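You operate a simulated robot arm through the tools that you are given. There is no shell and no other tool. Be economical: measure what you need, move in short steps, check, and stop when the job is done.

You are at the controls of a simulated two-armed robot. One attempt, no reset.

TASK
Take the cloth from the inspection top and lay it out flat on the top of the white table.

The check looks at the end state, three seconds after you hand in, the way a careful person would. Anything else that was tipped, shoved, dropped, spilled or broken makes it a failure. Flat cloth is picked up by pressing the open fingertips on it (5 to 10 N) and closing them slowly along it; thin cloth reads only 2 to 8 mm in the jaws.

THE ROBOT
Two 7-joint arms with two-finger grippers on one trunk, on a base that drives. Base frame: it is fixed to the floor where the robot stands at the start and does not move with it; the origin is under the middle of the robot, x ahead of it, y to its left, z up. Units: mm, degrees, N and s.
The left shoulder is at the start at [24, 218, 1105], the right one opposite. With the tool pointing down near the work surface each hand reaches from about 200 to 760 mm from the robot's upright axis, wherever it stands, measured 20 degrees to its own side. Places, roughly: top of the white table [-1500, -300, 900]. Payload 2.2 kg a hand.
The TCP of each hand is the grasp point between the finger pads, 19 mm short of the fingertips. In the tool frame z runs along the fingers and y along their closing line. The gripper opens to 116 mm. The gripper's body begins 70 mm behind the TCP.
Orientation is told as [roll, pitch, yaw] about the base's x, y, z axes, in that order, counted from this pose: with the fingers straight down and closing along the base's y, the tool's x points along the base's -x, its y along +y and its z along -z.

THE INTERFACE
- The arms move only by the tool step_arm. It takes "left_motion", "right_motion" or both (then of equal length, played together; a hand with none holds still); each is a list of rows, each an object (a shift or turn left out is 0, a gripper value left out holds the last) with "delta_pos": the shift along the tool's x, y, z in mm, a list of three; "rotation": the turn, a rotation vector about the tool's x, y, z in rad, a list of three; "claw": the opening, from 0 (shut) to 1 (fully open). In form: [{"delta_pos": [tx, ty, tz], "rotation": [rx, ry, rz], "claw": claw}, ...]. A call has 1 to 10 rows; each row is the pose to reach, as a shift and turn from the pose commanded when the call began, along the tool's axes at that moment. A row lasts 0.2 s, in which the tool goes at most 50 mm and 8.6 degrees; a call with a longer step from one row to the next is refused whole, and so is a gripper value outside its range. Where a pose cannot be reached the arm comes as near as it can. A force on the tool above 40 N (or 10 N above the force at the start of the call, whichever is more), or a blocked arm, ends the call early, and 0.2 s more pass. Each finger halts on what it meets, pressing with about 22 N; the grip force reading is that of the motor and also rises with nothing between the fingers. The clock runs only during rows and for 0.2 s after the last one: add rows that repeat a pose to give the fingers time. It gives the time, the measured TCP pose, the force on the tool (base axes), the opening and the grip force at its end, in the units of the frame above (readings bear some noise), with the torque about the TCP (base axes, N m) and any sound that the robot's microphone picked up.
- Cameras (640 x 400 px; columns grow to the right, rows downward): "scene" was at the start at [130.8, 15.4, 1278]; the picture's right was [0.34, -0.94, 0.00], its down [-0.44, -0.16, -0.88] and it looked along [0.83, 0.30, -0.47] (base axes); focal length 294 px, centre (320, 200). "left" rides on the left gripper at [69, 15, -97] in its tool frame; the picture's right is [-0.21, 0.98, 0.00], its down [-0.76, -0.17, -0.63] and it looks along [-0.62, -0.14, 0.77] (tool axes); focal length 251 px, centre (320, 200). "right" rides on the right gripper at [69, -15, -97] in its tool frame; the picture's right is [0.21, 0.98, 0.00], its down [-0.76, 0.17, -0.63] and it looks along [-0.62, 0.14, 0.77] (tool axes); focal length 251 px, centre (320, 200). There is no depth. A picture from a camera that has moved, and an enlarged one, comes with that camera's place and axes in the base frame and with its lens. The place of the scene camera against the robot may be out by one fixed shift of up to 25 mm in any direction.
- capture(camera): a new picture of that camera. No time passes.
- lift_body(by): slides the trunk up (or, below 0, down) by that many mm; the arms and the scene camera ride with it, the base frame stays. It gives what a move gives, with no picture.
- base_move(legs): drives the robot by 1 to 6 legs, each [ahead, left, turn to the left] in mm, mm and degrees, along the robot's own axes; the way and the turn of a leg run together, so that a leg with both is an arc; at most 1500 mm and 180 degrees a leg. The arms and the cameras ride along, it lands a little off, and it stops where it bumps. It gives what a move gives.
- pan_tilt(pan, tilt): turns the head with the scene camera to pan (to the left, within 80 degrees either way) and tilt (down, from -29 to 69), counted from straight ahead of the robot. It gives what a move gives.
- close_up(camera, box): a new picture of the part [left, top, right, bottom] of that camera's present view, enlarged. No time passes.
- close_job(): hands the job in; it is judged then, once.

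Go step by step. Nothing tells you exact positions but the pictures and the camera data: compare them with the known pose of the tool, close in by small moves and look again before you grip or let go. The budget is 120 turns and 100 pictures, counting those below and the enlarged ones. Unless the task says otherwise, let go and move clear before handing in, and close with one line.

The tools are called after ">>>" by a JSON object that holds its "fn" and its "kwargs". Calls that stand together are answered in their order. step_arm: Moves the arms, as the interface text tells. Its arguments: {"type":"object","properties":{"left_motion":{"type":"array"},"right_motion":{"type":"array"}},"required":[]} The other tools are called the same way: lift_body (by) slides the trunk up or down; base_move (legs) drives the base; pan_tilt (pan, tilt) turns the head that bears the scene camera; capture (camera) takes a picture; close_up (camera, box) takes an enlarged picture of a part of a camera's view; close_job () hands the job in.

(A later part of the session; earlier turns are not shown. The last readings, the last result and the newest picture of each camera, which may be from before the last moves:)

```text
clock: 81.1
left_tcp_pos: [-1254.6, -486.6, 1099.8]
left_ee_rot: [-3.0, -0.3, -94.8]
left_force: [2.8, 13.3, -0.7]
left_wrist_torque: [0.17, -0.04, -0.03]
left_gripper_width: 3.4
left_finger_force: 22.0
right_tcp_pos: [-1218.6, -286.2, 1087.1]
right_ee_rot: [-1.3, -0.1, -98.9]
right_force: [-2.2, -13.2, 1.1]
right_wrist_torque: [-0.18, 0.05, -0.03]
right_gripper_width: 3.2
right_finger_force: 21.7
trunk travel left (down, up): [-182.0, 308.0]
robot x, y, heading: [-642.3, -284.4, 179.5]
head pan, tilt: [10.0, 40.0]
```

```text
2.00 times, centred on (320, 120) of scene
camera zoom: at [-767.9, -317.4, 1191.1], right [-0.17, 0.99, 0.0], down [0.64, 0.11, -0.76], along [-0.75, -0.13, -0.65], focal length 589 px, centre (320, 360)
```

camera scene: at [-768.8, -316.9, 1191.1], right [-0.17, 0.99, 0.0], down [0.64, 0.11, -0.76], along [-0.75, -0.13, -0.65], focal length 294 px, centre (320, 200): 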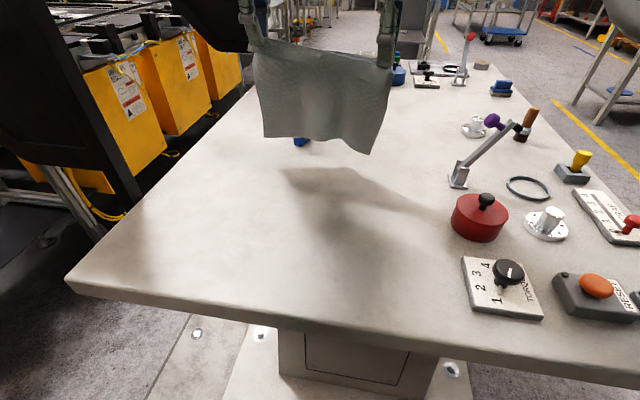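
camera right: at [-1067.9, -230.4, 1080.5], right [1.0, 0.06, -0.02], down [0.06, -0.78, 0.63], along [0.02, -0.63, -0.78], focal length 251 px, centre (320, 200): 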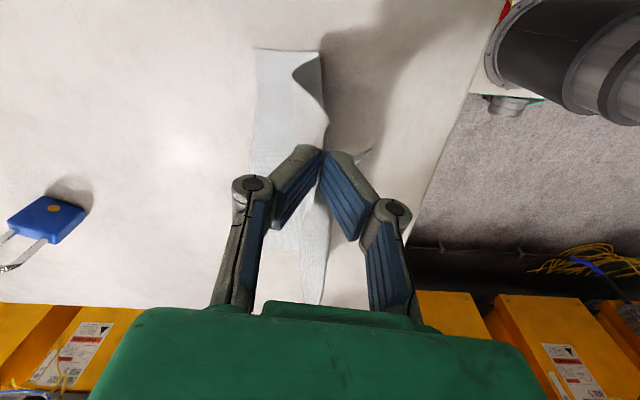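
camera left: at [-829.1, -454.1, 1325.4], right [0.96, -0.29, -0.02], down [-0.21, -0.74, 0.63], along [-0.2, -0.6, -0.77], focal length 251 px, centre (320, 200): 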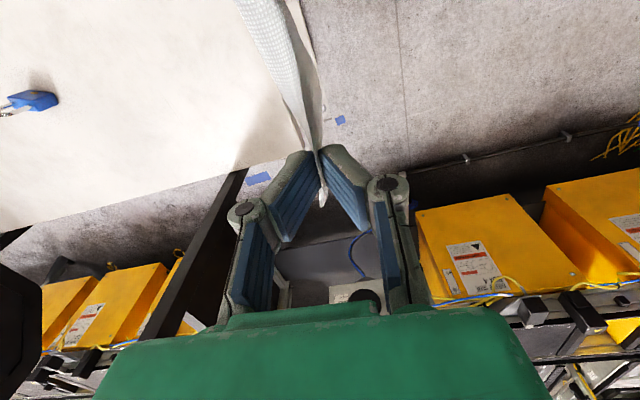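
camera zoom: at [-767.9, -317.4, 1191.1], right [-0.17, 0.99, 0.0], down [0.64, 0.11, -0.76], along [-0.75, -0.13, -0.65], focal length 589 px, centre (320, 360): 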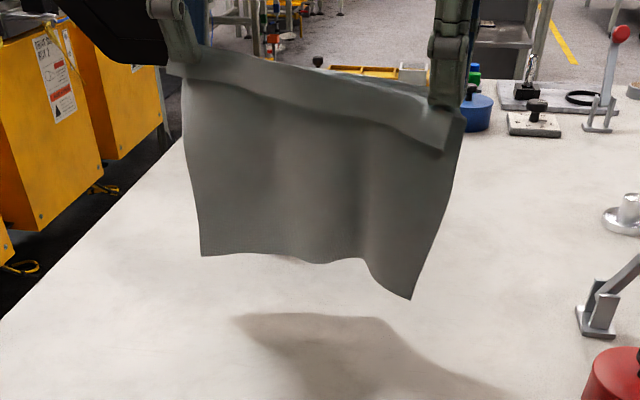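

The slant comes from the right hand being too far back and too far out. I align both hands at about x -1229, 192 mm apart, and then drive forward 20 mm.

>>> {"fn": "step_arm", "kwargs": {"left_motion": [{"delta_pos": [0, 8, 3]}, {"delta_pos": [1, 16, 6]}, {"delta_pos": [2, 25, 9]}, {"delta_pos": [2, 25, 9]}], "right_motion": [{"delta_pos": [-5, -3, -1]}, {"delta_pos": [-10, -6, -2]}, {"delta_pos": [-14, -9, -4]}, {"delta_pos": [-14, -9, -4]}]}}

>>> {"fn": "base_move", "kwargs": {"legs": [[20, 0, 0]]}}

>>> {"fn": "close_up", "kwargs": {"camera": "scene", "box": [180, 20, 460, 220]}}

```text
clock: 82.1
left_tcp_pos: [-1231.4, -489.9, 1087.8]
left_ee_rot: [-3.1, -0.2, -94.8]
left_force: [-0.1, 0.3, 0.0]
left_wrist_torque: [-0.02, -0.04, 0.01]
left_gripper_width: 3.3
left_finger_force: 22.2
right_tcp_pos: [-1228.9, -296.8, 1092.0]
right_ee_rot: [-1.3, 0.0, -99.0]
right_force: [0.4, 1.5, -0.6]
right_wrist_torque: [0.02, 0.02, 0.01]
right_gripper_width: 2.9
right_finger_force: 22.3
trunk travel left (down, up): [-182.0, 308.0]
robot x, y, heading: [-642.6, -284.5, 179.8]
head pan, tilt: [10.0, 40.0]
```

```text
clock: 82.9
left_tcp_pos: [-1249.0, -487.8, 1090.9]
left_ee_rot: [-3.2, -0.3, -94.8]
left_force: [0.0, 0.9, 0.0]
left_wrist_torque: [0.01, -0.02, -0.01]
left_gripper_width: 3.5
left_finger_force: 22.5
right_tcp_pos: [-1246.7, -296.0, 1092.7]
right_ee_rot: [-1.5, -0.2, -99.0]
right_force: [-0.7, 0.6, 0.9]
right_wrist_torque: [-0.07, 0.04, -0.02]
right_gripper_width: 2.9
right_finger_force: 21.6
trunk travel left (down, up): [-182.0, 308.0]
robot x, y, heading: [-661.6, -284.4, 179.8]
head pan, tilt: [10.0, 40.0]
```

```text
2.00 times, centred on (320, 120) of scene
camera zoom: at [-785.4, -317.4, 1191.5], right [-0.17, 0.99, 0.0], down [0.64, 0.11, -0.76], along [-0.75, -0.13, -0.64], focal length 589 px, centre (320, 360)
```

zoom: 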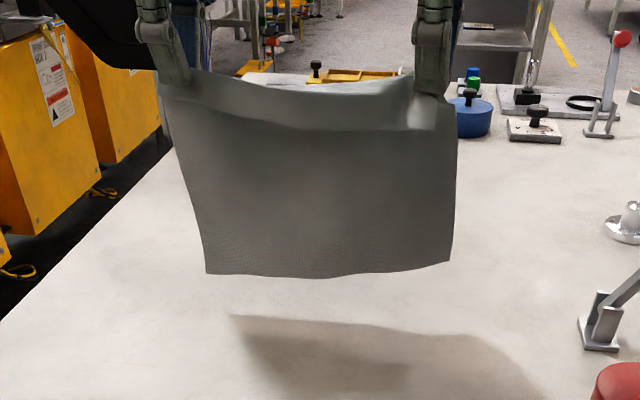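

The cloth hangs square and slack-free. Now comes the matched lay-down: touch, a short pull, then back and down at equal rates.

>>> {"fn": "step_arm", "kwargs": {"left_motion": [{"delta_pos": [0, 0, 10]}, {"delta_pos": [0, 0, 20]}, {"delta_pos": [0, 0, 30]}, {"delta_pos": [1, 15, 41]}, {"delta_pos": [3, 33, 49]}, {"delta_pos": [4, 51, 57]}, {"delta_pos": [5, 66, 70]}, {"delta_pos": [6, 80, 84]}, {"delta_pos": [7, 94, 98]}, {"delta_pos": [9, 108, 111]}], "right_motion": [{"delta_pos": [0, 0, 10]}, {"delta_pos": [0, 0, 20]}, {"delta_pos": [0, 0, 31]}, {"delta_pos": [2, 15, 42]}, {"delta_pos": [5, 33, 50]}, {"delta_pos": [8, 51, 58]}, {"delta_pos": [10, 66, 71]}, {"delta_pos": [12, 80, 85]}, {"delta_pos": [15, 94, 99]}, {"delta_pos": [17, 107, 113]}]}}

>>> {"fn": "capture", "kwargs": {"camera": "right"}}

>>> {"fn": "capture", "kwargs": {"camera": "scene"}}

```text
clock: 85.1
left_tcp_pos: [-1144.9, -486.2, 975.1]
left_ee_rot: [-3.2, -0.4, -94.7]
left_force: [-0.3, -0.5, -1.0]
left_wrist_torque: [0.0, 0.01, 0.0]
left_gripper_width: 3.3
left_finger_force: 22.3
right_tcp_pos: [-1139.7, -296.2, 980.5]
right_ee_rot: [-1.5, -0.3, -99.0]
right_force: [0.8, 0.3, -1.3]
right_wrist_torque: [-0.03, 0.03, 0.0]
right_gripper_width: 3.1
right_finger_force: 21.7
trunk travel left (down, up): [-182.0, 308.0]
robot x, y, heading: [-666.2, -286.0, 179.6]
head pan, tilt: [10.0, 40.0]
```

```text
39 pictures are left
camera right: at [-1140.9, -226.3, 1076.2], right [1.0, 0.06, -0.03], down [0.06, -0.77, 0.63], along [0.02, -0.63, -0.78], focal length 251 px, centre (320, 200)
```

right: 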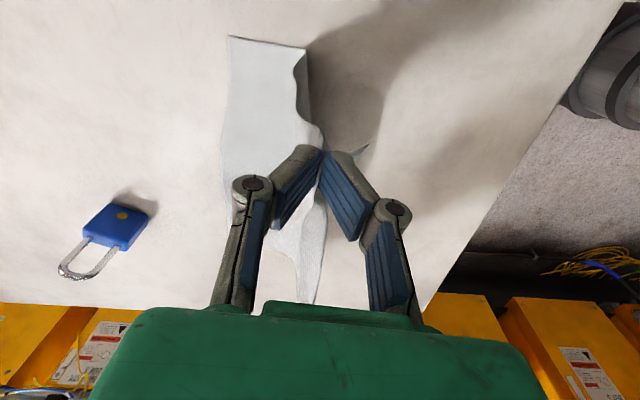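

```text
38 pictures are left
camera scene: at [-785.9, -317.1, 1191.3], right [-0.17, 0.99, 0.0], down [0.64, 0.11, -0.76], along [-0.75, -0.13, -0.65], focal length 294 px, centre (320, 200)
```

scene: 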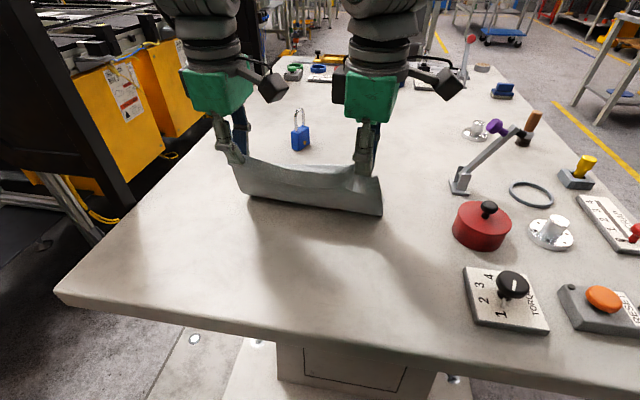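

The far edge lies flat at about x -1210. I continue with small alternating trunk-down and base-back steps to spare the right arm.

>>> {"fn": "lift_body", "kwargs": {"by": -22}}

>>> {"fn": "base_move", "kwargs": {"legs": [[-25, 0, 0]]}}

>>> {"fn": "lift_body", "kwargs": {"by": -22}}

>>> {"fn": "base_move", "kwargs": {"legs": [[-25, 0, 0]]}}

>>> {"fn": "capture", "kwargs": {"camera": "right"}}

>>> {"fn": "capture", "kwargs": {"camera": "scene"}}

```text
clock: 85.8
left_tcp_pos: [-1146.4, -486.6, 952.5]
left_ee_rot: [-3.3, -0.2, -94.8]
left_force: [0.4, -0.5, -0.4]
left_wrist_torque: [-0.02, 0.01, 0.04]
left_gripper_width: 3.4
left_finger_force: 21.6
right_tcp_pos: [-1140.6, -296.2, 958.8]
right_ee_rot: [-1.6, -0.1, -98.9]
right_force: [0.1, 1.1, 0.2]
right_wrist_torque: [-0.01, 0.0, -0.03]
right_gripper_width: 3.1
right_finger_force: 22.3
trunk travel left (down, up): [-160.0, 330.0]
robot x, y, heading: [-663.2, -285.7, 179.9]
head pan, tilt: [10.0, 40.0]
```

```text
clock: 86.6
left_tcp_pos: [-1122.5, -485.4, 953.0]
left_ee_rot: [-3.3, -0.2, -94.8]
left_force: [1.1, 0.5, 0.9]
left_wrist_torque: [0.0, 0.02, -0.01]
left_gripper_width: 3.1
left_finger_force: 21.3
right_tcp_pos: [-1116.3, -296.5, 957.4]
right_ee_rot: [-1.6, -0.1, -99.0]
right_force: [-0.6, -0.5, 0.2]
right_wrist_torque: [0.01, 0.03, 0.01]
right_gripper_width: 3.1
right_finger_force: 21.5
trunk travel left (down, up): [-160.0, 330.0]
robot x, y, heading: [-639.0, -288.5, 179.6]
head pan, tilt: [10.0, 40.0]
```

```text
clock: 87.2
left_tcp_pos: [-1119.2, -487.0, 932.5]
left_ee_rot: [-3.6, -0.3, -94.8]
left_force: [-0.9, -0.2, 0.0]
left_wrist_torque: [-0.03, 0.01, 0.04]
left_gripper_width: 3.2
left_finger_force: 22.5
right_tcp_pos: [-1112.1, -296.6, 937.4]
right_ee_rot: [-1.8, -0.1, -99.0]
right_force: [-0.2, 0.0, 0.7]
right_wrist_torque: [0.03, 0.01, 0.02]
right_gripper_width: 3.1
right_finger_force: 21.5
trunk travel left (down, up): [-138.0, 352.0]
robot x, y, heading: [-638.9, -283.5, 179.7]
head pan, tilt: [10.0, 40.0]
```

```text
clock: 88.1
left_tcp_pos: [-1095.0, -486.9, 931.1]
left_ee_rot: [-3.6, -0.3, -94.8]
left_force: [-0.1, 0.1, -0.2]
left_wrist_torque: [0.01, 0.01, 0.02]
left_gripper_width: 3.3
left_finger_force: 21.9
right_tcp_pos: [-1088.4, -294.4, 937.7]
right_ee_rot: [-1.9, -0.3, -99.0]
right_force: [0.6, -0.3, 0.3]
right_wrist_torque: [-0.01, 0.04, 0.0]
right_gripper_width: 2.9
right_finger_force: 21.6
trunk travel left (down, up): [-138.0, 352.0]
robot x, y, heading: [-613.7, -284.1, 179.6]
head pan, tilt: [10.0, 40.0]
```

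```text
37 pictures are left
camera right: at [-1089.0, -226.4, 1034.2], right [1.0, 0.06, -0.03], down [0.07, -0.77, 0.63], along [0.01, -0.63, -0.78], focal length 251 px, centre (320, 200)
```

right: 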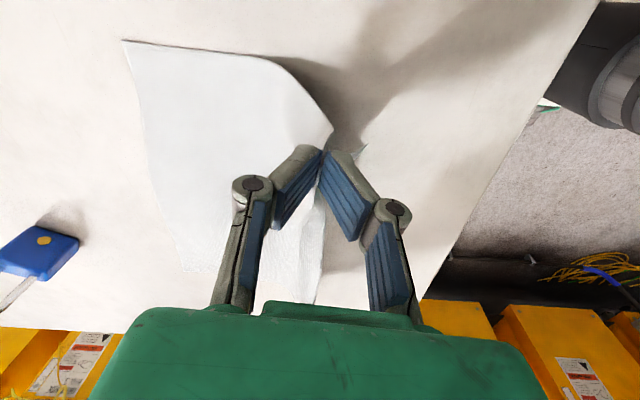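

```text
36 pictures are left
camera scene: at [-738.0, -317.2, 1147.3], right [-0.17, 0.99, 0.0], down [0.64, 0.11, -0.76], along [-0.75, -0.13, -0.65], focal length 294 px, centre (320, 200)
```

scene: 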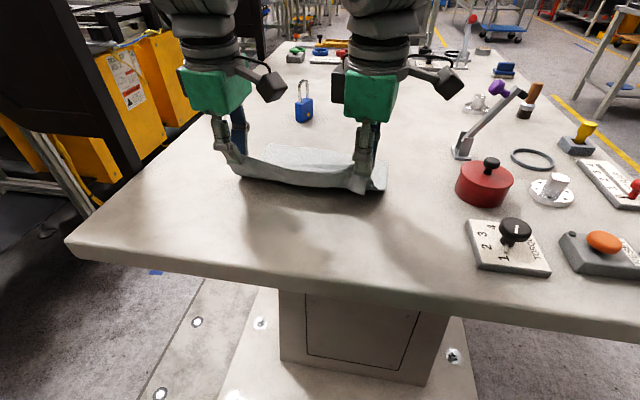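

That is working: the far edge stays at about x -1212 while the cloth lays out. I go on with the same small steps.

>>> {"fn": "lift_body", "kwargs": {"by": -18}}

>>> {"fn": "base_move", "kwargs": {"legs": [[-25, 0, 0]]}}

>>> {"fn": "capture", "kwargs": {"camera": "right"}}

>>> {"fn": "close_up", "kwargs": {"camera": "scene", "box": [180, 80, 440, 260]}}

>>> {"fn": "capture", "kwargs": {"camera": "left"}}

```text
clock: 88.7
left_tcp_pos: [-1093.7, -487.3, 916.7]
left_ee_rot: [-3.7, -0.3, -94.8]
left_force: [0.0, 0.3, 0.7]
left_wrist_torque: [-0.03, -0.03, 0.01]
left_gripper_width: 3.5
left_finger_force: 21.9
right_tcp_pos: [-1085.7, -295.9, 922.2]
right_ee_rot: [-2.0, -0.3, -99.0]
right_force: [-0.1, -0.6, 0.6]
right_wrist_torque: [0.05, 0.05, 0.0]
right_gripper_width: 3.0
right_finger_force: 22.4
trunk travel left (down, up): [-120.0, 370.0]
robot x, y, heading: [-613.3, -285.9, 179.5]
head pan, tilt: [10.0, 40.0]
```

```text
clock: 89.5
left_tcp_pos: [-1066.7, -486.1, 916.3]
left_ee_rot: [-3.6, -0.4, -94.8]
left_force: [-0.4, -0.2, 0.7]
left_wrist_torque: [-0.02, 0.03, -0.01]
left_gripper_width: 2.8
left_finger_force: 21.9
right_tcp_pos: [-1060.4, -297.2, 920.8]
right_ee_rot: [-1.9, -0.2, -99.0]
right_force: [0.4, 0.1, 0.5]
right_wrist_torque: [0.01, 0.04, 0.02]
right_gripper_width: 3.1
right_finger_force: 22.0
trunk travel left (down, up): [-120.0, 370.0]
robot x, y, heading: [-589.3, -283.8, 179.6]
head pan, tilt: [10.0, 40.0]
```

```text
35 pictures are left
camera right: at [-1060.6, -226.7, 1018.1], right [1.0, 0.06, -0.04], down [0.07, -0.77, 0.63], along [0.01, -0.63, -0.78], focal length 251 px, centre (320, 200)
```

right: 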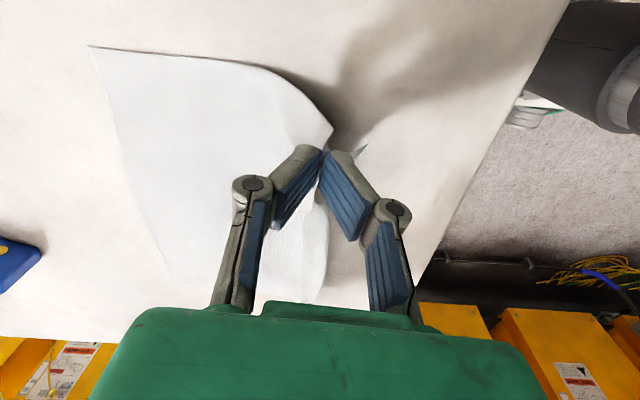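

```text
2.22 times, centred on (310, 170) of scene
camera zoom: at [-712.8, -317.4, 1129.3], right [-0.17, 0.99, 0.0], down [0.64, 0.11, -0.76], along [-0.75, -0.13, -0.65], focal length 654 px, centre (342, 267)
```

zoom: 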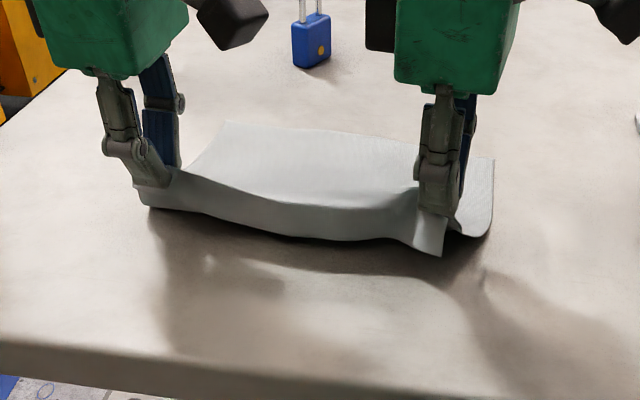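

```text
33 pictures are left
camera left: at [-1040.1, -419.6, 1010.5], right [0.95, -0.3, -0.06], down [-0.19, -0.74, 0.65], along [-0.24, -0.6, -0.76], focal length 251 px, centre (320, 200)
```

left: 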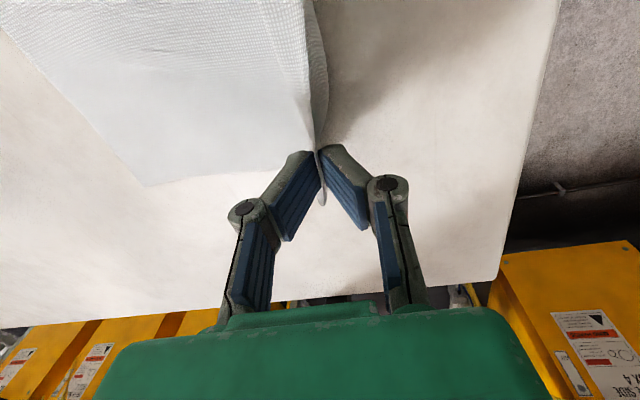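

The cloth now goes out flat behind the hands, with a 30 mm flap hanging in front of them. To lay that flap toward me instead of under the cloth, I pull back a little, then move slightly forward and down so it drags out.

>>> {"fn": "base_move", "kwargs": {"legs": [[-28, 0, 0]]}}

>>> {"fn": "step_arm", "kwargs": {"left_motion": [{"delta_pos": [0, 0, 5]}, {"delta_pos": [0, 0, 10]}, {"delta_pos": [0, -8, 15]}, {"delta_pos": [-1, -16, 20]}, {"delta_pos": [-2, -24, 25]}, {"delta_pos": [-2, -30, 29]}], "right_motion": [{"delta_pos": [0, 0, 6]}, {"delta_pos": [0, 0, 13]}, {"delta_pos": [-1, -8, 19]}, {"delta_pos": [-2, -16, 24]}, {"delta_pos": [-4, -24, 29]}, {"delta_pos": [-5, -30, 34]}]}}

>>> {"fn": "close_up", "kwargs": {"camera": "scene", "box": [180, 80, 440, 260]}}

>>> {"fn": "capture", "kwargs": {"camera": "right"}}

```text
clock: 90.3
left_tcp_pos: [-1036.0, -487.5, 917.8]
left_ee_rot: [-4.0, -0.3, -94.8]
left_force: [0.3, -0.8, 0.2]
left_wrist_torque: [0.0, 0.03, 0.01]
left_gripper_width: 3.5
left_finger_force: 22.8
right_tcp_pos: [-1030.1, -297.8, 922.9]
right_ee_rot: [-2.2, -0.2, -99.0]
right_force: [1.0, 0.8, 0.0]
right_wrist_torque: [-0.02, 0.0, -0.02]
right_gripper_width: 2.9
right_finger_force: 22.0
trunk travel left (down, up): [-120.0, 370.0]
robot x, y, heading: [-561.3, -282.3, 179.7]
head pan, tilt: [10.0, 40.0]
```

```text
clock: 91.8
left_tcp_pos: [-1067.3, -486.6, 892.9]
left_ee_rot: [-3.9, -0.3, -94.8]
left_force: [-0.6, 0.1, -0.5]
left_wrist_torque: [0.02, -0.02, -0.02]
left_gripper_width: 3.4
left_finger_force: 22.0
right_tcp_pos: [-1058.7, -297.1, 892.7]
right_ee_rot: [-2.2, -0.1, -98.9]
right_force: [-0.7, 0.6, -0.2]
right_wrist_torque: [0.01, -0.03, -0.02]
right_gripper_width: 2.8
right_finger_force: 21.7
trunk travel left (down, up): [-120.0, 370.0]
robot x, y, heading: [-559.2, -283.7, 179.8]
head pan, tilt: [10.0, 40.0]
```

```text
2.22 times, centred on (310, 170) of scene
camera zoom: at [-686.3, -317.5, 1129.2], right [-0.17, 0.99, 0.0], down [0.64, 0.11, -0.76], along [-0.75, -0.13, -0.65], focal length 654 px, centre (342, 267)
```

zoom: 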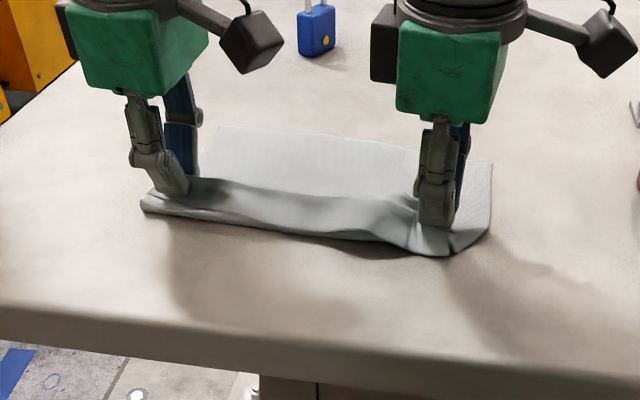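

```text
31 pictures are left
camera right: at [-1059.8, -227.0, 988.7], right [1.0, 0.06, -0.04], down [0.07, -0.78, 0.63], along [0.01, -0.63, -0.78], focal length 251 px, centre (320, 200)
```

right: 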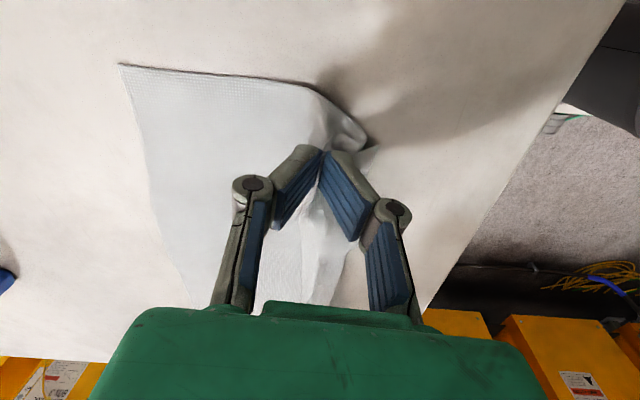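

The flap now points toward me, but the cloth has slid so that its far edge is at about x -1157 and a small fold sits under the flap. The cleaner fix is to let go here, then press the open fingertips on the far part and draw the cloth forward, flattening it and moving it from the table's edge.

>>> {"fn": "step_arm", "kwargs": {"left_motion": [{"claw": 0.06}, {"claw": 0.12}, {"claw": 0.2}, {"claw": 0.25}, {"claw": 0.25}, {"delta_pos": [0, 0, -20]}, {"delta_pos": [0, 0, -50]}, {"delta_pos": [0, 0, -80]}, {"delta_pos": [0, 0, -110]}, {"delta_pos": [0, 0, -110]}], "right_motion": [{"claw": 0.06}, {"claw": 0.12}, {"claw": 0.2}, {"claw": 0.25}, {"claw": 0.25}, {"delta_pos": [0, 0, -20]}, {"delta_pos": [0, 0, -50]}, {"delta_pos": [0, 0, -80]}, {"delta_pos": [0, 0, -110]}, {"delta_pos": [0, 0, -110]}]}}

>>> {"fn": "capture", "kwargs": {"camera": "scene"}}

>>> {"fn": "capture", "kwargs": {"camera": "right"}}

```text
clock: 94.0
left_tcp_pos: [-1060.9, -483.2, 999.5]
left_ee_rot: [-4.0, -0.3, -94.8]
left_force: [-0.7, 0.6, -0.8]
left_wrist_torque: [-0.01, -0.01, 0.01]
left_gripper_width: 28.9
left_finger_force: 0.1
right_tcp_pos: [-1055.6, -296.3, 1003.2]
right_ee_rot: [-2.1, -0.2, -99.1]
right_force: [-0.9, 0.7, -0.2]
right_wrist_torque: [0.0, 0.02, 0.0]
right_gripper_width: 29.2
right_finger_force: 0.0
trunk travel left (down, up): [-120.0, 370.0]
robot x, y, heading: [-561.5, -282.9, 179.8]
head pan, tilt: [10.0, 40.0]
```

```text
30 pictures are left
camera scene: at [-686.2, -317.3, 1129.1], right [-0.17, 0.99, 0.0], down [0.64, 0.11, -0.76], along [-0.75, -0.13, -0.65], focal length 294 px, centre (320, 200)
```

scene: 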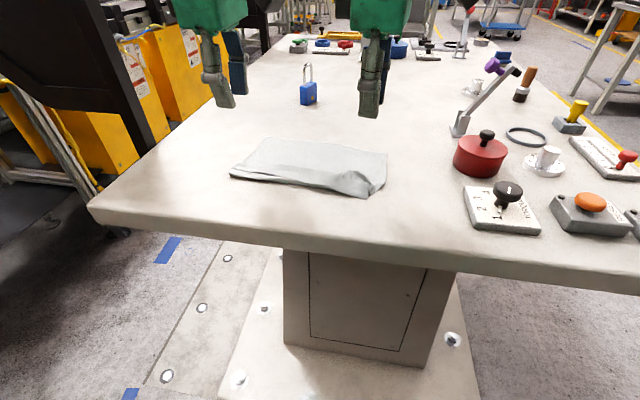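

```text
29 pictures are left
camera right: at [-1055.4, -226.6, 1099.1], right [1.0, 0.06, -0.04], down [0.07, -0.77, 0.63], along [0.01, -0.63, -0.78], focal length 251 px, centre (320, 200)
```

right: 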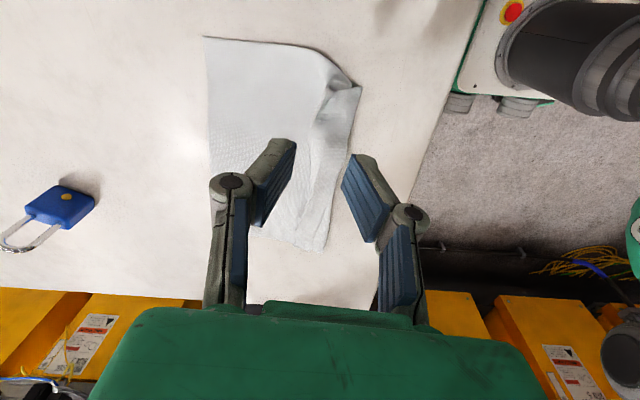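

Both hands are free and the cloth lies with a fold near its front edge. I look closely to see how the layers run.

>>> {"fn": "close_up", "kwargs": {"camera": "scene", "box": [210, 110, 410, 220]}}

>>> {"fn": "close_up", "kwargs": {"camera": "right", "box": [180, 20, 400, 270]}}

```text
3.20 times, centred on (310, 165) of scene
camera zoom: at [-686.2, -317.3, 1129.1], right [-0.17, 0.99, 0.0], down [0.64, 0.11, -0.76], along [-0.75, -0.13, -0.65], focal length 942 px, centre (352, 312)
```

zoom: 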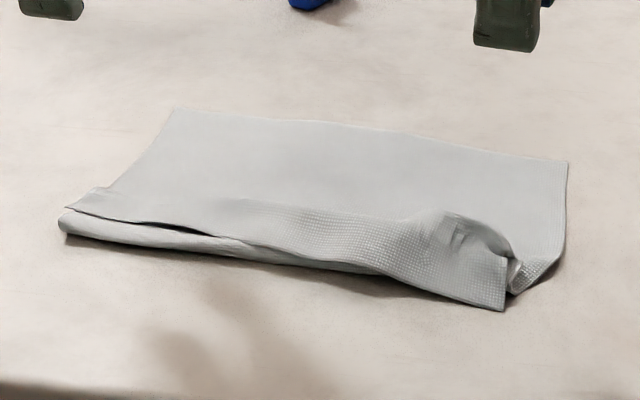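

```text
1.60 times, centred on (290, 145) of right
camera zoom: at [-1055.4, -226.6, 1099.1], right [1.0, 0.06, -0.04], down [0.07, -0.77, 0.63], along [0.01, -0.63, -0.78], focal length 402 px, centre (368, 288)
```

zoom: 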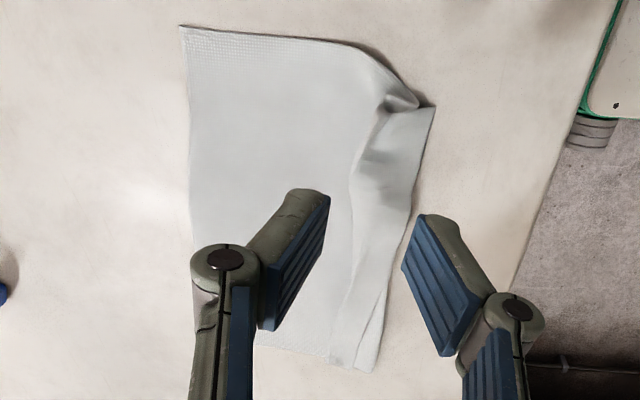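

It is a simple Z-fold along the front edge. First I press lightly on the far part with both hands and slide it away from me, which gains margin and may open the fold.

>>> {"fn": "base_move", "kwargs": {"legs": [[45, 0, 0]]}}

>>> {"fn": "step_arm", "kwargs": {"left_motion": [{"delta_pos": [6, -15, 20], "claw": 0.1}, {"delta_pos": [12, -30, 45]}, {"delta_pos": [12, -30, 70]}, {"delta_pos": [12, -30, 90]}, {"delta_pos": [12, -30, 104]}, {"delta_pos": [12, -30, 110]}, {"delta_pos": [12, -30, 110]}], "right_motion": [{"delta_pos": [-10, -16, 20], "claw": 0.1}, {"delta_pos": [-20, -32, 45]}, {"delta_pos": [-20, -32, 70]}, {"delta_pos": [-20, -32, 92]}, {"delta_pos": [-20, -32, 107]}, {"delta_pos": [-20, -32, 113]}, {"delta_pos": [-20, -32, 113]}]}}

>>> {"fn": "capture", "kwargs": {"camera": "right"}}

>>> {"fn": "capture", "kwargs": {"camera": "scene"}}

```text
clock: 94.8
left_tcp_pos: [-1105.3, -483.0, 999.2]
left_ee_rot: [-3.9, -0.4, -94.9]
left_force: [-0.8, -0.5, 0.2]
left_wrist_torque: [-0.03, -0.03, 0.01]
left_gripper_width: 28.9
left_finger_force: 0.0
right_tcp_pos: [-1100.8, -295.4, 1002.4]
right_ee_rot: [-2.2, -0.3, -99.0]
right_force: [0.0, -0.1, -0.3]
right_wrist_torque: [0.0, -0.04, 0.03]
right_gripper_width: 29.1
right_finger_force: 0.0
trunk travel left (down, up): [-120.0, 370.0]
robot x, y, heading: [-607.3, -284.3, 179.8]
head pan, tilt: [10.0, 40.0]
```

```text
clock: 96.5
left_tcp_pos: [-1138.7, -469.8, 892.5]
left_ee_rot: [-4.2, -0.3, -94.8]
left_force: [-0.3, 0.3, 0.4]
left_wrist_torque: [0.02, 0.0, -0.01]
left_gripper_width: 11.6
left_finger_force: 0.0
right_tcp_pos: [-1135.7, -310.8, 891.9]
right_ee_rot: [-2.4, -0.2, -98.9]
right_force: [0.0, -0.2, 0.7]
right_wrist_torque: [0.03, 0.02, -0.02]
right_gripper_width: 11.7
right_finger_force: 0.1
trunk travel left (down, up): [-120.0, 370.0]
robot x, y, heading: [-604.0, -286.0, 179.5]
head pan, tilt: [10.0, 40.0]
```

```text
26 pictures are left
camera right: at [-1135.1, -241.1, 988.6], right [1.0, 0.06, -0.04], down [0.07, -0.78, 0.63], along [0.0, -0.63, -0.78], focal length 251 px, centre (320, 200)
```

right: 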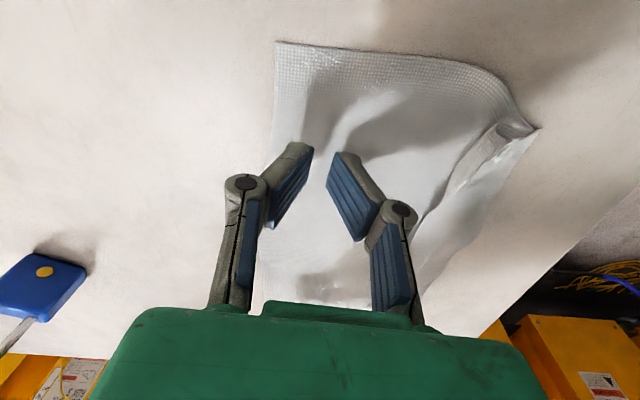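

```text
25 pictures are left
camera scene: at [-729.4, -317.2, 1129.3], right [-0.17, 0.99, 0.0], down [0.64, 0.11, -0.76], along [-0.75, -0.13, -0.65], focal length 294 px, centre (320, 200)
```

scene: 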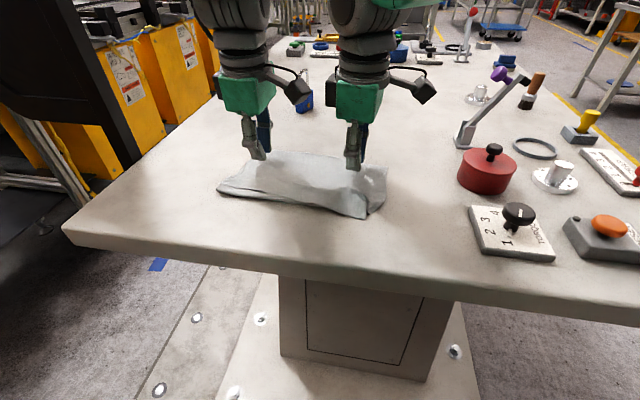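

No contact yet at TCP 892, and the padlock starts beyond x -1320. I creep down until the tips press lightly.

>>> {"fn": "step_arm", "kwargs": {"left_motion": [{"delta_pos": [0, 0, 3]}, {"delta_pos": [0, 0, 6]}, {"delta_pos": [0, 0, 9]}, {"delta_pos": [0, 0, 9]}], "right_motion": [{"delta_pos": [0, 0, 3]}, {"delta_pos": [0, 0, 6]}, {"delta_pos": [0, 0, 9]}, {"delta_pos": [0, 0, 9]}]}}

```text
clock: 97.5
left_tcp_pos: [-1139.8, -468.7, 885.8]
left_ee_rot: [-4.2, -0.3, -94.8]
left_force: [0.4, 0.0, -0.1]
left_wrist_torque: [0.0, -0.01, 0.01]
left_gripper_width: 11.8
left_finger_force: 0.2
right_tcp_pos: [-1136.0, -310.0, 883.8]
right_ee_rot: [-2.4, -0.1, -99.0]
right_force: [-0.3, 0.0, 0.7]
right_wrist_torque: [-0.01, 0.0, -0.02]
right_gripper_width: 11.6
right_finger_force: 0.1
trunk travel left (down, up): [-120.0, 370.0]
robot x, y, heading: [-606.5, -284.1, 179.8]
head pan, tilt: [10.0, 40.0]
```

>>> {"fn": "step_arm", "kwargs": {"left_motion": [{"delta_pos": [0, 0, 3]}, {"delta_pos": [0, 0, 6]}, {"delta_pos": [0, 0, 8]}, {"delta_pos": [0, 0, 8]}], "right_motion": [{"delta_pos": [0, 0, 3]}, {"delta_pos": [0, 0, 5]}, {"delta_pos": [0, 0, 7]}, {"delta_pos": [0, 0, 7]}]}}

```text
clock: 98.5
left_tcp_pos: [-1139.3, -467.7, 878.5]
left_ee_rot: [-4.2, -0.4, -94.9]
left_force: [0.3, 0.9, 11.3]
left_wrist_torque: [0.05, -0.04, 0.04]
left_gripper_width: 13.0
left_finger_force: 0.0
right_tcp_pos: [-1136.1, -310.5, 878.9]
right_ee_rot: [-2.5, -0.3, -99.0]
right_force: [-0.1, 0.5, 8.6]
right_wrist_torque: [0.06, 0.0, 0.0]
right_gripper_width: 13.1
right_finger_force: 0.1
trunk travel left (down, up): [-120.0, 370.0]
robot x, y, heading: [-607.7, -282.9, 179.8]
head pan, tilt: [10.0, 40.0]
```

Contact is at TCP 879 with about 10 N on each hand, so the table top is at z 860. I drag slowly away from me by 60 mm.

>>> {"fn": "step_arm", "kwargs": {"left_motion": [{"delta_pos": [0, -6, 0]}, {"delta_pos": [-1, -12, 0]}, {"delta_pos": [-1, -18, 0]}, {"delta_pos": [-2, -24, 0]}, {"delta_pos": [-2, -30, 0]}, {"delta_pos": [-3, -36, 0]}, {"delta_pos": [-3, -42, 0]}, {"delta_pos": [-4, -48, 0]}, {"delta_pos": [-5, -54, 0]}, {"delta_pos": [-5, -60, 0]}], "right_motion": [{"delta_pos": [-1, -6, 0]}, {"delta_pos": [-2, -12, 0]}, {"delta_pos": [-3, -18, 0]}, {"delta_pos": [-4, -24, 0]}, {"delta_pos": [-5, -30, 0]}, {"delta_pos": [-6, -36, 0]}, {"delta_pos": [-7, -42, 0]}, {"delta_pos": [-8, -48, 0]}, {"delta_pos": [-9, -54, 0]}, {"delta_pos": [-9, -60, 0]}]}}

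>>> {"fn": "close_up", "kwargs": {"camera": "scene", "box": [190, 90, 420, 240]}}

```text
clock: 100.7
left_tcp_pos: [-1199.7, -467.1, 881.9]
left_ee_rot: [-4.1, -0.3, -94.8]
left_force: [0.3, -0.1, 1.0]
left_wrist_torque: [0.02, 0.0, 0.0]
left_gripper_width: 11.4
left_finger_force: 0.1
right_tcp_pos: [-1197.5, -308.9, 879.6]
right_ee_rot: [-2.4, -0.2, -99.0]
right_force: [-0.3, -0.2, 5.3]
right_wrist_torque: [0.02, 0.03, -0.01]
right_gripper_width: 11.7
right_finger_force: 0.1
trunk travel left (down, up): [-120.0, 370.0]
robot x, y, heading: [-609.2, -285.4, 179.9]
head pan, tilt: [10.0, 40.0]
```

```text
2.67 times, centred on (305, 165) of scene
camera zoom: at [-729.3, -317.1, 1129.3], right [-0.17, 0.99, 0.0], down [0.64, 0.11, -0.76], along [-0.75, -0.13, -0.65], focal length 785 px, centre (360, 293)
```

zoom: 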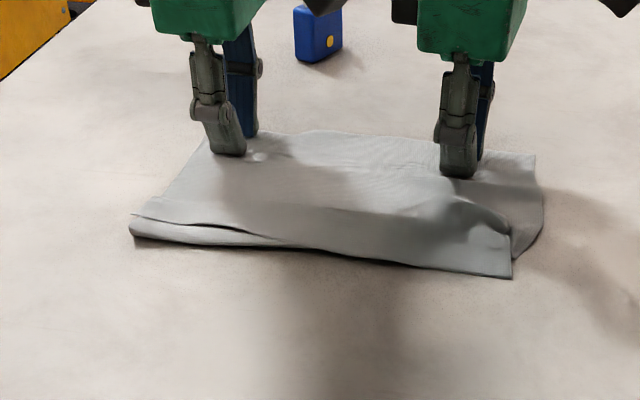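

The whole cloth slid forward about 45 mm, and its near edge is now at about x -1065 to -1087. I press again and slide it another 35 mm so that the unfolded cloth keeps a good margin.

>>> {"fn": "step_arm", "kwargs": {"left_motion": [{"delta_pos": [0, 18, -15]}, {"delta_pos": [0, 18, 0]}, {"delta_pos": [0, 18, 4]}, {"delta_pos": [0, 10, 5]}, {"delta_pos": [0, 2, 5]}, {"delta_pos": [0, -6, 5]}, {"delta_pos": [-1, -14, 5]}, {"delta_pos": [-1, -22, 5]}, {"delta_pos": [-1, -28, 5]}, {"delta_pos": [-1, -28, -15]}], "right_motion": [{"delta_pos": [0, 18, -15]}, {"delta_pos": [0, 18, 0]}, {"delta_pos": [0, 18, 2]}, {"delta_pos": [-1, 10, 3]}, {"delta_pos": [-2, 2, 3]}, {"delta_pos": [-3, -6, 3]}, {"delta_pos": [-4, -14, 3]}, {"delta_pos": [-5, -22, 3]}, {"delta_pos": [-6, -28, 3]}, {"delta_pos": [-6, -28, -15]}]}}

>>> {"fn": "close_up", "kwargs": {"camera": "scene", "box": [190, 70, 420, 220]}}

```text
clock: 102.8
left_tcp_pos: [-1226.1, -467.9, 899.4]
left_ee_rot: [-4.3, -0.3, -94.8]
left_force: [0.2, 0.5, 0.2]
left_wrist_torque: [0.0, 0.02, 0.04]
left_gripper_width: 11.4
left_finger_force: 0.0
right_tcp_pos: [-1223.6, -312.4, 895.1]
right_ee_rot: [-2.5, -0.2, -99.0]
right_force: [-0.2, -0.1, 0.7]
right_wrist_torque: [-0.01, 0.03, -0.02]
right_gripper_width: 11.6
right_finger_force: 0.0
trunk travel left (down, up): [-120.0, 370.0]
robot x, y, heading: [-606.4, -285.1, 179.5]
head pan, tilt: [10.0, 40.0]
```

```text
2.67 times, centred on (305, 145) of scene
camera zoom: at [-729.2, -317.8, 1129.3], right [-0.17, 0.99, 0.0], down [0.64, 0.11, -0.76], along [-0.75, -0.13, -0.65], focal length 785 px, centre (360, 347)
```

zoom: 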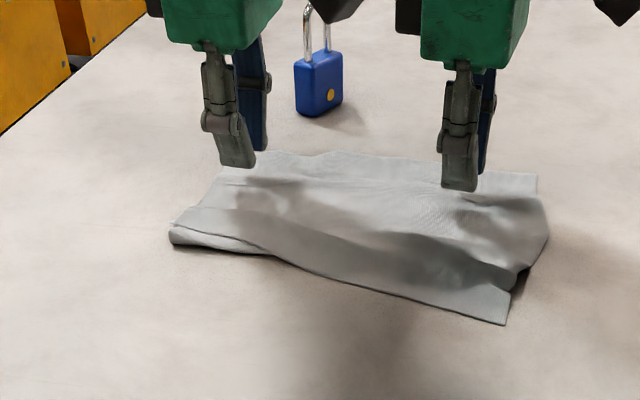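

The cloth now spans x from about -1235 to -1075 with the Z-fold still at the front. I anchor the far right with the right hand and drag the top flap toward me with closed left fingertips.

>>> {"fn": "step_arm", "kwargs": {"left_motion": [{"delta_pos": [1, 15, -25], "claw": 0}, {"delta_pos": [3, 40, -40], "claw": 0}, {"delta_pos": [7, 70, -40]}, {"delta_pos": [12, 100, -40]}, {"delta_pos": [16, 114, -40]}, {"delta_pos": [16, 114, -20]}, {"delta_pos": [16, 114, -5]}, {"delta_pos": [16, 114, 5]}, {"delta_pos": [16, 114, 11]}, {"delta_pos": [16, 114, 11]}], "right_motion": [{"delta_pos": [2, 15, 0], "claw": 0.1}, {"delta_pos": [2, 15, 8]}, {"delta_pos": [2, 15, 14]}, {"delta_pos": [2, 15, 17]}, {"delta_pos": [2, 15, 18]}, {"delta_pos": [2, 15, 18]}, {"delta_pos": [2, 15, 18]}, {"delta_pos": [2, 15, 18]}, {"delta_pos": [2, 15, 18]}, {"delta_pos": [2, 15, 18]}]}}

>>> {"fn": "close_up", "kwargs": {"camera": "scene", "box": [190, 70, 420, 220]}}

```text
clock: 105.0
left_tcp_pos: [-1112.6, -460.7, 879.5]
left_ee_rot: [-4.1, -0.3, -94.8]
left_force: [2.7, -0.1, 5.6]
left_wrist_torque: [0.03, -0.06, -0.04]
left_gripper_width: 0.1
left_finger_force: 22.1
right_tcp_pos: [-1210.0, -312.8, 877.0]
right_ee_rot: [-2.4, -0.2, -99.0]
right_force: [0.2, -0.3, 10.6]
right_wrist_torque: [0.04, 0.0, -0.03]
right_gripper_width: 14.5
right_finger_force: 0.1
trunk travel left (down, up): [-120.0, 370.0]
robot x, y, heading: [-605.9, -284.1, 179.6]
head pan, tilt: [10.0, 40.0]
```

```text
2.67 times, centred on (305, 145) of scene
camera zoom: at [-727.6, -317.0, 1129.6], right [-0.17, 0.99, 0.0], down [0.64, 0.11, -0.76], along [-0.75, -0.13, -0.64], focal length 785 px, centre (360, 347)
```

zoom: 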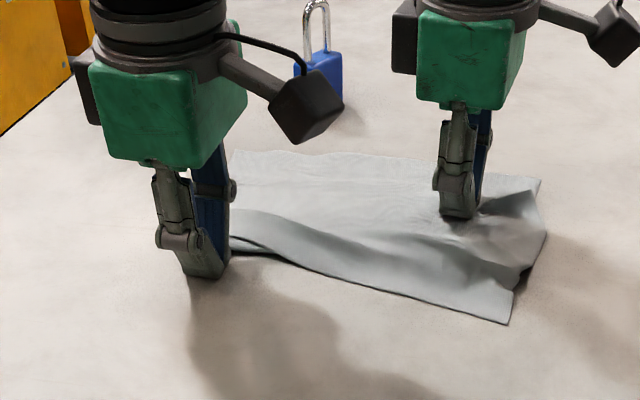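

The left tips seem to be just at or in front of the flap's edge. I raise, shift 18 mm farther and 20 mm inward, press lightly and look.

>>> {"fn": "step_arm", "kwargs": {"left_motion": [{"delta_pos": [0, 0, -20]}, {"delta_pos": [12, -10, -25]}, {"delta_pos": [19, -20, -25]}, {"delta_pos": [19, -20, -12]}, {"delta_pos": [19, -20, -4]}, {"delta_pos": [19, -20, -1]}, {"delta_pos": [19, -20, -1]}]}}

>>> {"fn": "close_up", "kwargs": {"camera": "scene", "box": [190, 70, 420, 220]}}

>>> {"fn": "close_up", "kwargs": {"camera": "left", "box": [160, 40, 480, 240]}}

```text
clock: 106.7
left_tcp_pos: [-1132.9, -442.9, 891.2]
left_ee_rot: [-5.0, 0.8, -94.2]
left_force: [-0.1, -1.1, 0.5]
left_wrist_torque: [-0.01, -0.01, -0.03]
left_gripper_width: 0.2
left_finger_force: 21.7
right_tcp_pos: [-1209.3, -312.1, 877.7]
right_ee_rot: [-2.5, -0.4, -99.0]
right_force: [0.5, -0.3, 11.1]
right_wrist_torque: [0.03, 0.03, 0.03]
right_gripper_width: 14.1
right_finger_force: 0.1
trunk travel left (down, up): [-120.0, 370.0]
robot x, y, heading: [-604.2, -285.5, 179.7]
head pan, tilt: [10.0, 40.0]
```

```text
2.67 times, centred on (305, 145) of scene
camera zoom: at [-728.1, -317.1, 1129.5], right [-0.17, 0.99, 0.0], down [0.64, 0.11, -0.76], along [-0.75, -0.13, -0.65], focal length 785 px, centre (360, 347)
```

zoom: 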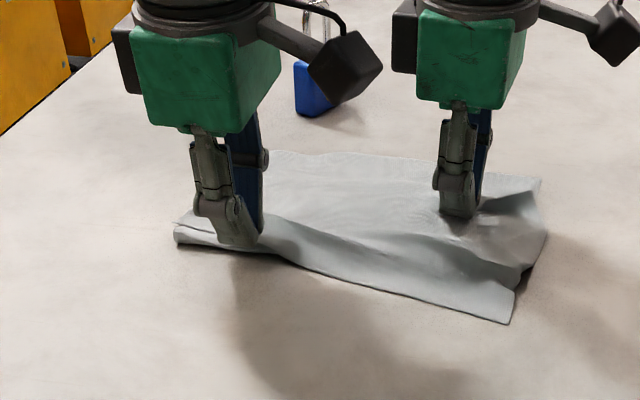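

```text
2.00 times, centred on (320, 140) of left
camera zoom: at [-1104.6, -378.2, 985.5], right [0.95, -0.29, -0.09], down [-0.17, -0.75, 0.64], along [-0.25, -0.59, -0.77], focal length 503 px, centre (320, 320)
```

zoom: 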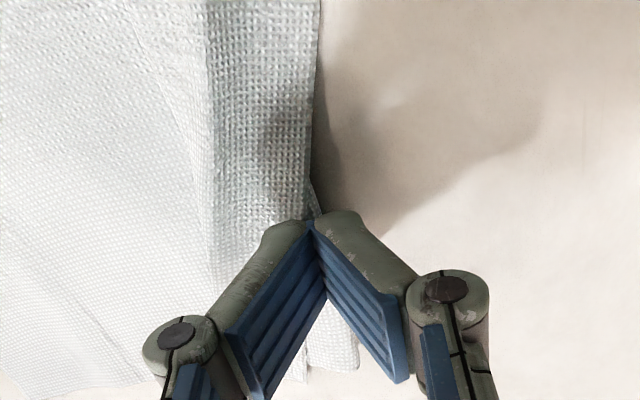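

The left view shows the tips right over the front edge. I move 13 mm farther so both tips bear on the flap, press about 6 N, and drag it toward me.

>>> {"fn": "step_arm", "kwargs": {"left_motion": [{"delta_pos": [-1, -8, -4]}, {"delta_pos": [-1, -14, -2]}, {"delta_pos": [-1, -14, 3]}, {"delta_pos": [-1, -14, 7]}, {"delta_pos": [-1, -14, 7]}]}}

```text
clock: 107.8
left_tcp_pos: [-1147.2, -444.5, 886.5]
left_ee_rot: [-5.2, 0.7, -94.1]
left_force: [-1.0, -0.5, 0.6]
left_wrist_torque: [0.03, -0.02, 0.02]
left_gripper_width: 0.0
left_finger_force: 22.1
right_tcp_pos: [-1210.9, -312.4, 877.6]
right_ee_rot: [-2.4, -0.3, -99.0]
right_force: [-0.3, -0.6, 9.7]
right_wrist_torque: [0.01, 0.02, -0.02]
right_gripper_width: 14.6
right_finger_force: 0.0
trunk travel left (down, up): [-120.0, 370.0]
robot x, y, heading: [-606.3, -284.3, 179.6]
head pan, tilt: [10.0, 40.0]
```

>>> {"fn": "step_arm", "kwargs": {"left_motion": [{"delta_pos": [0, 0, 3]}, {"delta_pos": [0, 0, 5]}, {"delta_pos": [0, 5, 6]}, {"delta_pos": [1, 12, 6]}, {"delta_pos": [2, 20, 6]}, {"delta_pos": [2, 28, 6]}, {"delta_pos": [3, 36, 6]}, {"delta_pos": [4, 44, 6]}, {"delta_pos": [4, 52, 6]}, {"delta_pos": [5, 60, 6]}]}}

>>> {"fn": "close_up", "kwargs": {"camera": "scene", "box": [190, 70, 420, 220]}}

```text
clock: 108.8
left_tcp_pos: [-1145.1, -448.1, 879.3]
left_ee_rot: [-5.6, 0.9, -93.4]
left_force: [0.7, 1.9, 8.4]
left_wrist_torque: [0.0, -0.06, 0.03]
left_gripper_width: 0.2
left_finger_force: 22.2
right_tcp_pos: [-1208.7, -309.4, 880.0]
right_ee_rot: [-2.6, -0.3, -99.1]
right_force: [1.1, 0.8, 8.7]
right_wrist_torque: [0.1, -0.13, 0.0]
right_gripper_width: 0.0
right_finger_force: 22.2
trunk travel left (down, up): [-120.0, 370.0]
robot x, y, heading: [-606.0, -285.1, 179.5]
head pan, tilt: [10.0, 40.0]
stopped in row 4 (left hand): the force on the tool passed its limit at 47 N (the readings are from after the stop); the commanded pose is now the measured one
```

```text
2.67 times, centred on (305, 145) of scene
camera zoom: at [-728.3, -315.5, 1129.5], right [-0.17, 0.99, 0.0], down [0.64, 0.11, -0.76], along [-0.75, -0.13, -0.64], focal length 785 px, centre (360, 347)
```

zoom: 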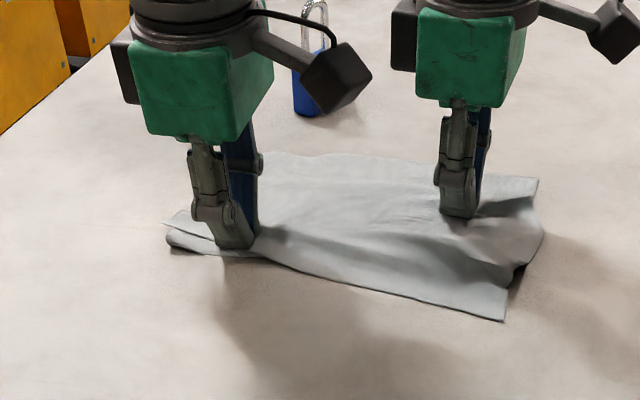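

Dragging the flap just snags on the layers. A cleaner way is to pinch the far edge, which is a flat single layer, lift the cloth so the fold falls open, and lay it with the hands moving away from me. I raise both hands and locate that far edge.

>>> {"fn": "step_arm", "kwargs": {"left_motion": [{"delta_pos": [0, 0, -20]}, {"delta_pos": [0, 0, -50], "claw": 0.1}, {"delta_pos": [-2, -20, -90], "claw": 0.26}, {"delta_pos": [-4, -50, -120], "claw": 0.26}, {"delta_pos": [-5, -75, -140]}, {"delta_pos": [-5, -75, -140]}], "right_motion": [{"delta_pos": [0, 0, -20]}, {"delta_pos": [0, 0, -50], "claw": 0.1}, {"delta_pos": [0, 0, -90], "claw": 0.26}, {"delta_pos": [0, 0, -120], "claw": 0.26}, {"delta_pos": [0, 0, -140]}, {"delta_pos": [0, 0, -140]}]}}

>>> {"fn": "capture", "kwargs": {"camera": "right"}}

>>> {"fn": "capture", "kwargs": {"camera": "left"}}

>>> {"fn": "close_up", "kwargs": {"camera": "scene", "box": [190, 70, 420, 220]}}

```text
clock: 110.2
left_tcp_pos: [-1204.7, -453.2, 1028.8]
left_ee_rot: [-5.4, 0.6, -93.6]
left_force: [0.3, 1.2, -1.2]
left_wrist_torque: [0.0, -0.01, -0.01]
left_gripper_width: 30.2
left_finger_force: 0.0
right_tcp_pos: [-1209.9, -298.8, 1024.8]
right_ee_rot: [-2.4, -1.2, -100.2]
right_force: [0.0, 0.2, 0.4]
right_wrist_torque: [0.02, 0.01, 0.0]
right_gripper_width: 30.0
right_finger_force: 0.0
trunk travel left (down, up): [-120.0, 370.0]
robot x, y, heading: [-605.8, -286.4, 179.5]
head pan, tilt: [10.0, 40.0]
```

```text
18 pictures are left
camera right: at [-1207.8, -227.7, 1120.1], right [1.0, 0.04, -0.05], down [0.06, -0.76, 0.64], along [-0.01, -0.64, -0.77], focal length 251 px, centre (320, 200)
```

right: 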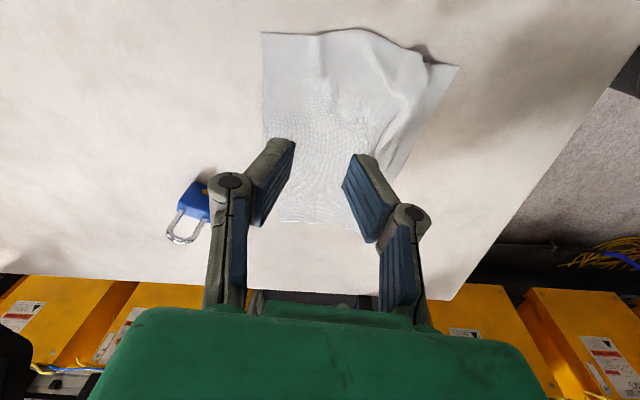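

```text
17 pictures are left
camera left: at [-1177.3, -387.3, 1123.0], right [0.96, -0.27, -0.1], down [-0.15, -0.76, 0.64], along [-0.25, -0.59, -0.77], focal length 251 px, centre (320, 200)
```

left: 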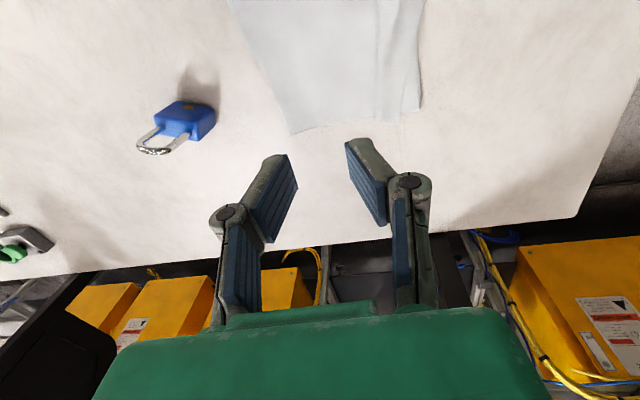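

```text
2.67 times, centred on (305, 145) of scene
camera zoom: at [-730.3, -317.2, 1129.2], right [-0.17, 0.99, 0.0], down [0.64, 0.11, -0.76], along [-0.75, -0.13, -0.65], focal length 785 px, centre (360, 347)
```

zoom: 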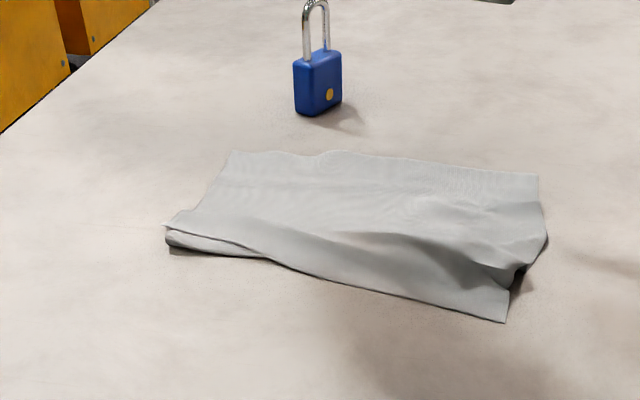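

Both wrist cameras agree on the far edge: x about -1267, from y -259 to y -489. The padlock's near face is at about -1335. I square the hands up first and bring the base 30 mm forward, keeping clear height.

>>> {"fn": "base_move", "kwargs": {"legs": [[30, 0, 0]]}}

>>> {"fn": "step_arm", "kwargs": {"left_motion": [{"rotation": [-0.05, 0, 0]}, {"rotation": [-0.094, -0.01, 0]}, {"rotation": [-0.094, -0.01, 0]}], "right_motion": [{"rotation": [-0.02, 0.01, 0]}, {"rotation": [-0.042, 0.021, 0]}, {"rotation": [-0.042, 0.021, 0]}]}}

```text
clock: 111.0
left_tcp_pos: [-1236.7, -452.1, 1025.9]
left_ee_rot: [-5.2, 0.9, -93.6]
left_force: [-1.4, 0.1, 1.1]
left_wrist_torque: [0.03, -0.03, -0.01]
left_gripper_width: 30.1
left_finger_force: 0.0
right_tcp_pos: [-1241.0, -299.4, 1021.1]
right_ee_rot: [-2.1, -1.0, -100.2]
right_force: [-0.4, -0.2, -0.6]
right_wrist_torque: [-0.04, -0.03, 0.02]
right_gripper_width: 29.9
right_finger_force: 0.1
trunk travel left (down, up): [-120.0, 370.0]
robot x, y, heading: [-636.1, -281.7, 179.8]
head pan, tilt: [10.0, 40.0]
```

```text
clock: 111.8
left_tcp_pos: [-1231.0, -451.7, 1031.0]
left_ee_rot: [-0.3, 0.2, -93.6]
left_force: [0.2, 0.3, -0.1]
left_wrist_torque: [-0.04, 0.01, -0.01]
left_gripper_width: 30.2
left_finger_force: 0.2
right_tcp_pos: [-1240.0, -292.4, 1027.5]
right_ee_rot: [0.2, -0.3, -101.1]
right_force: [-0.5, 0.8, 0.9]
right_wrist_torque: [0.02, 0.01, -0.01]
right_gripper_width: 30.2
right_finger_force: 0.1
trunk travel left (down, up): [-120.0, 370.0]
robot x, y, heading: [-635.8, -283.2, 179.9]
head pan, tilt: [10.0, 40.0]
```

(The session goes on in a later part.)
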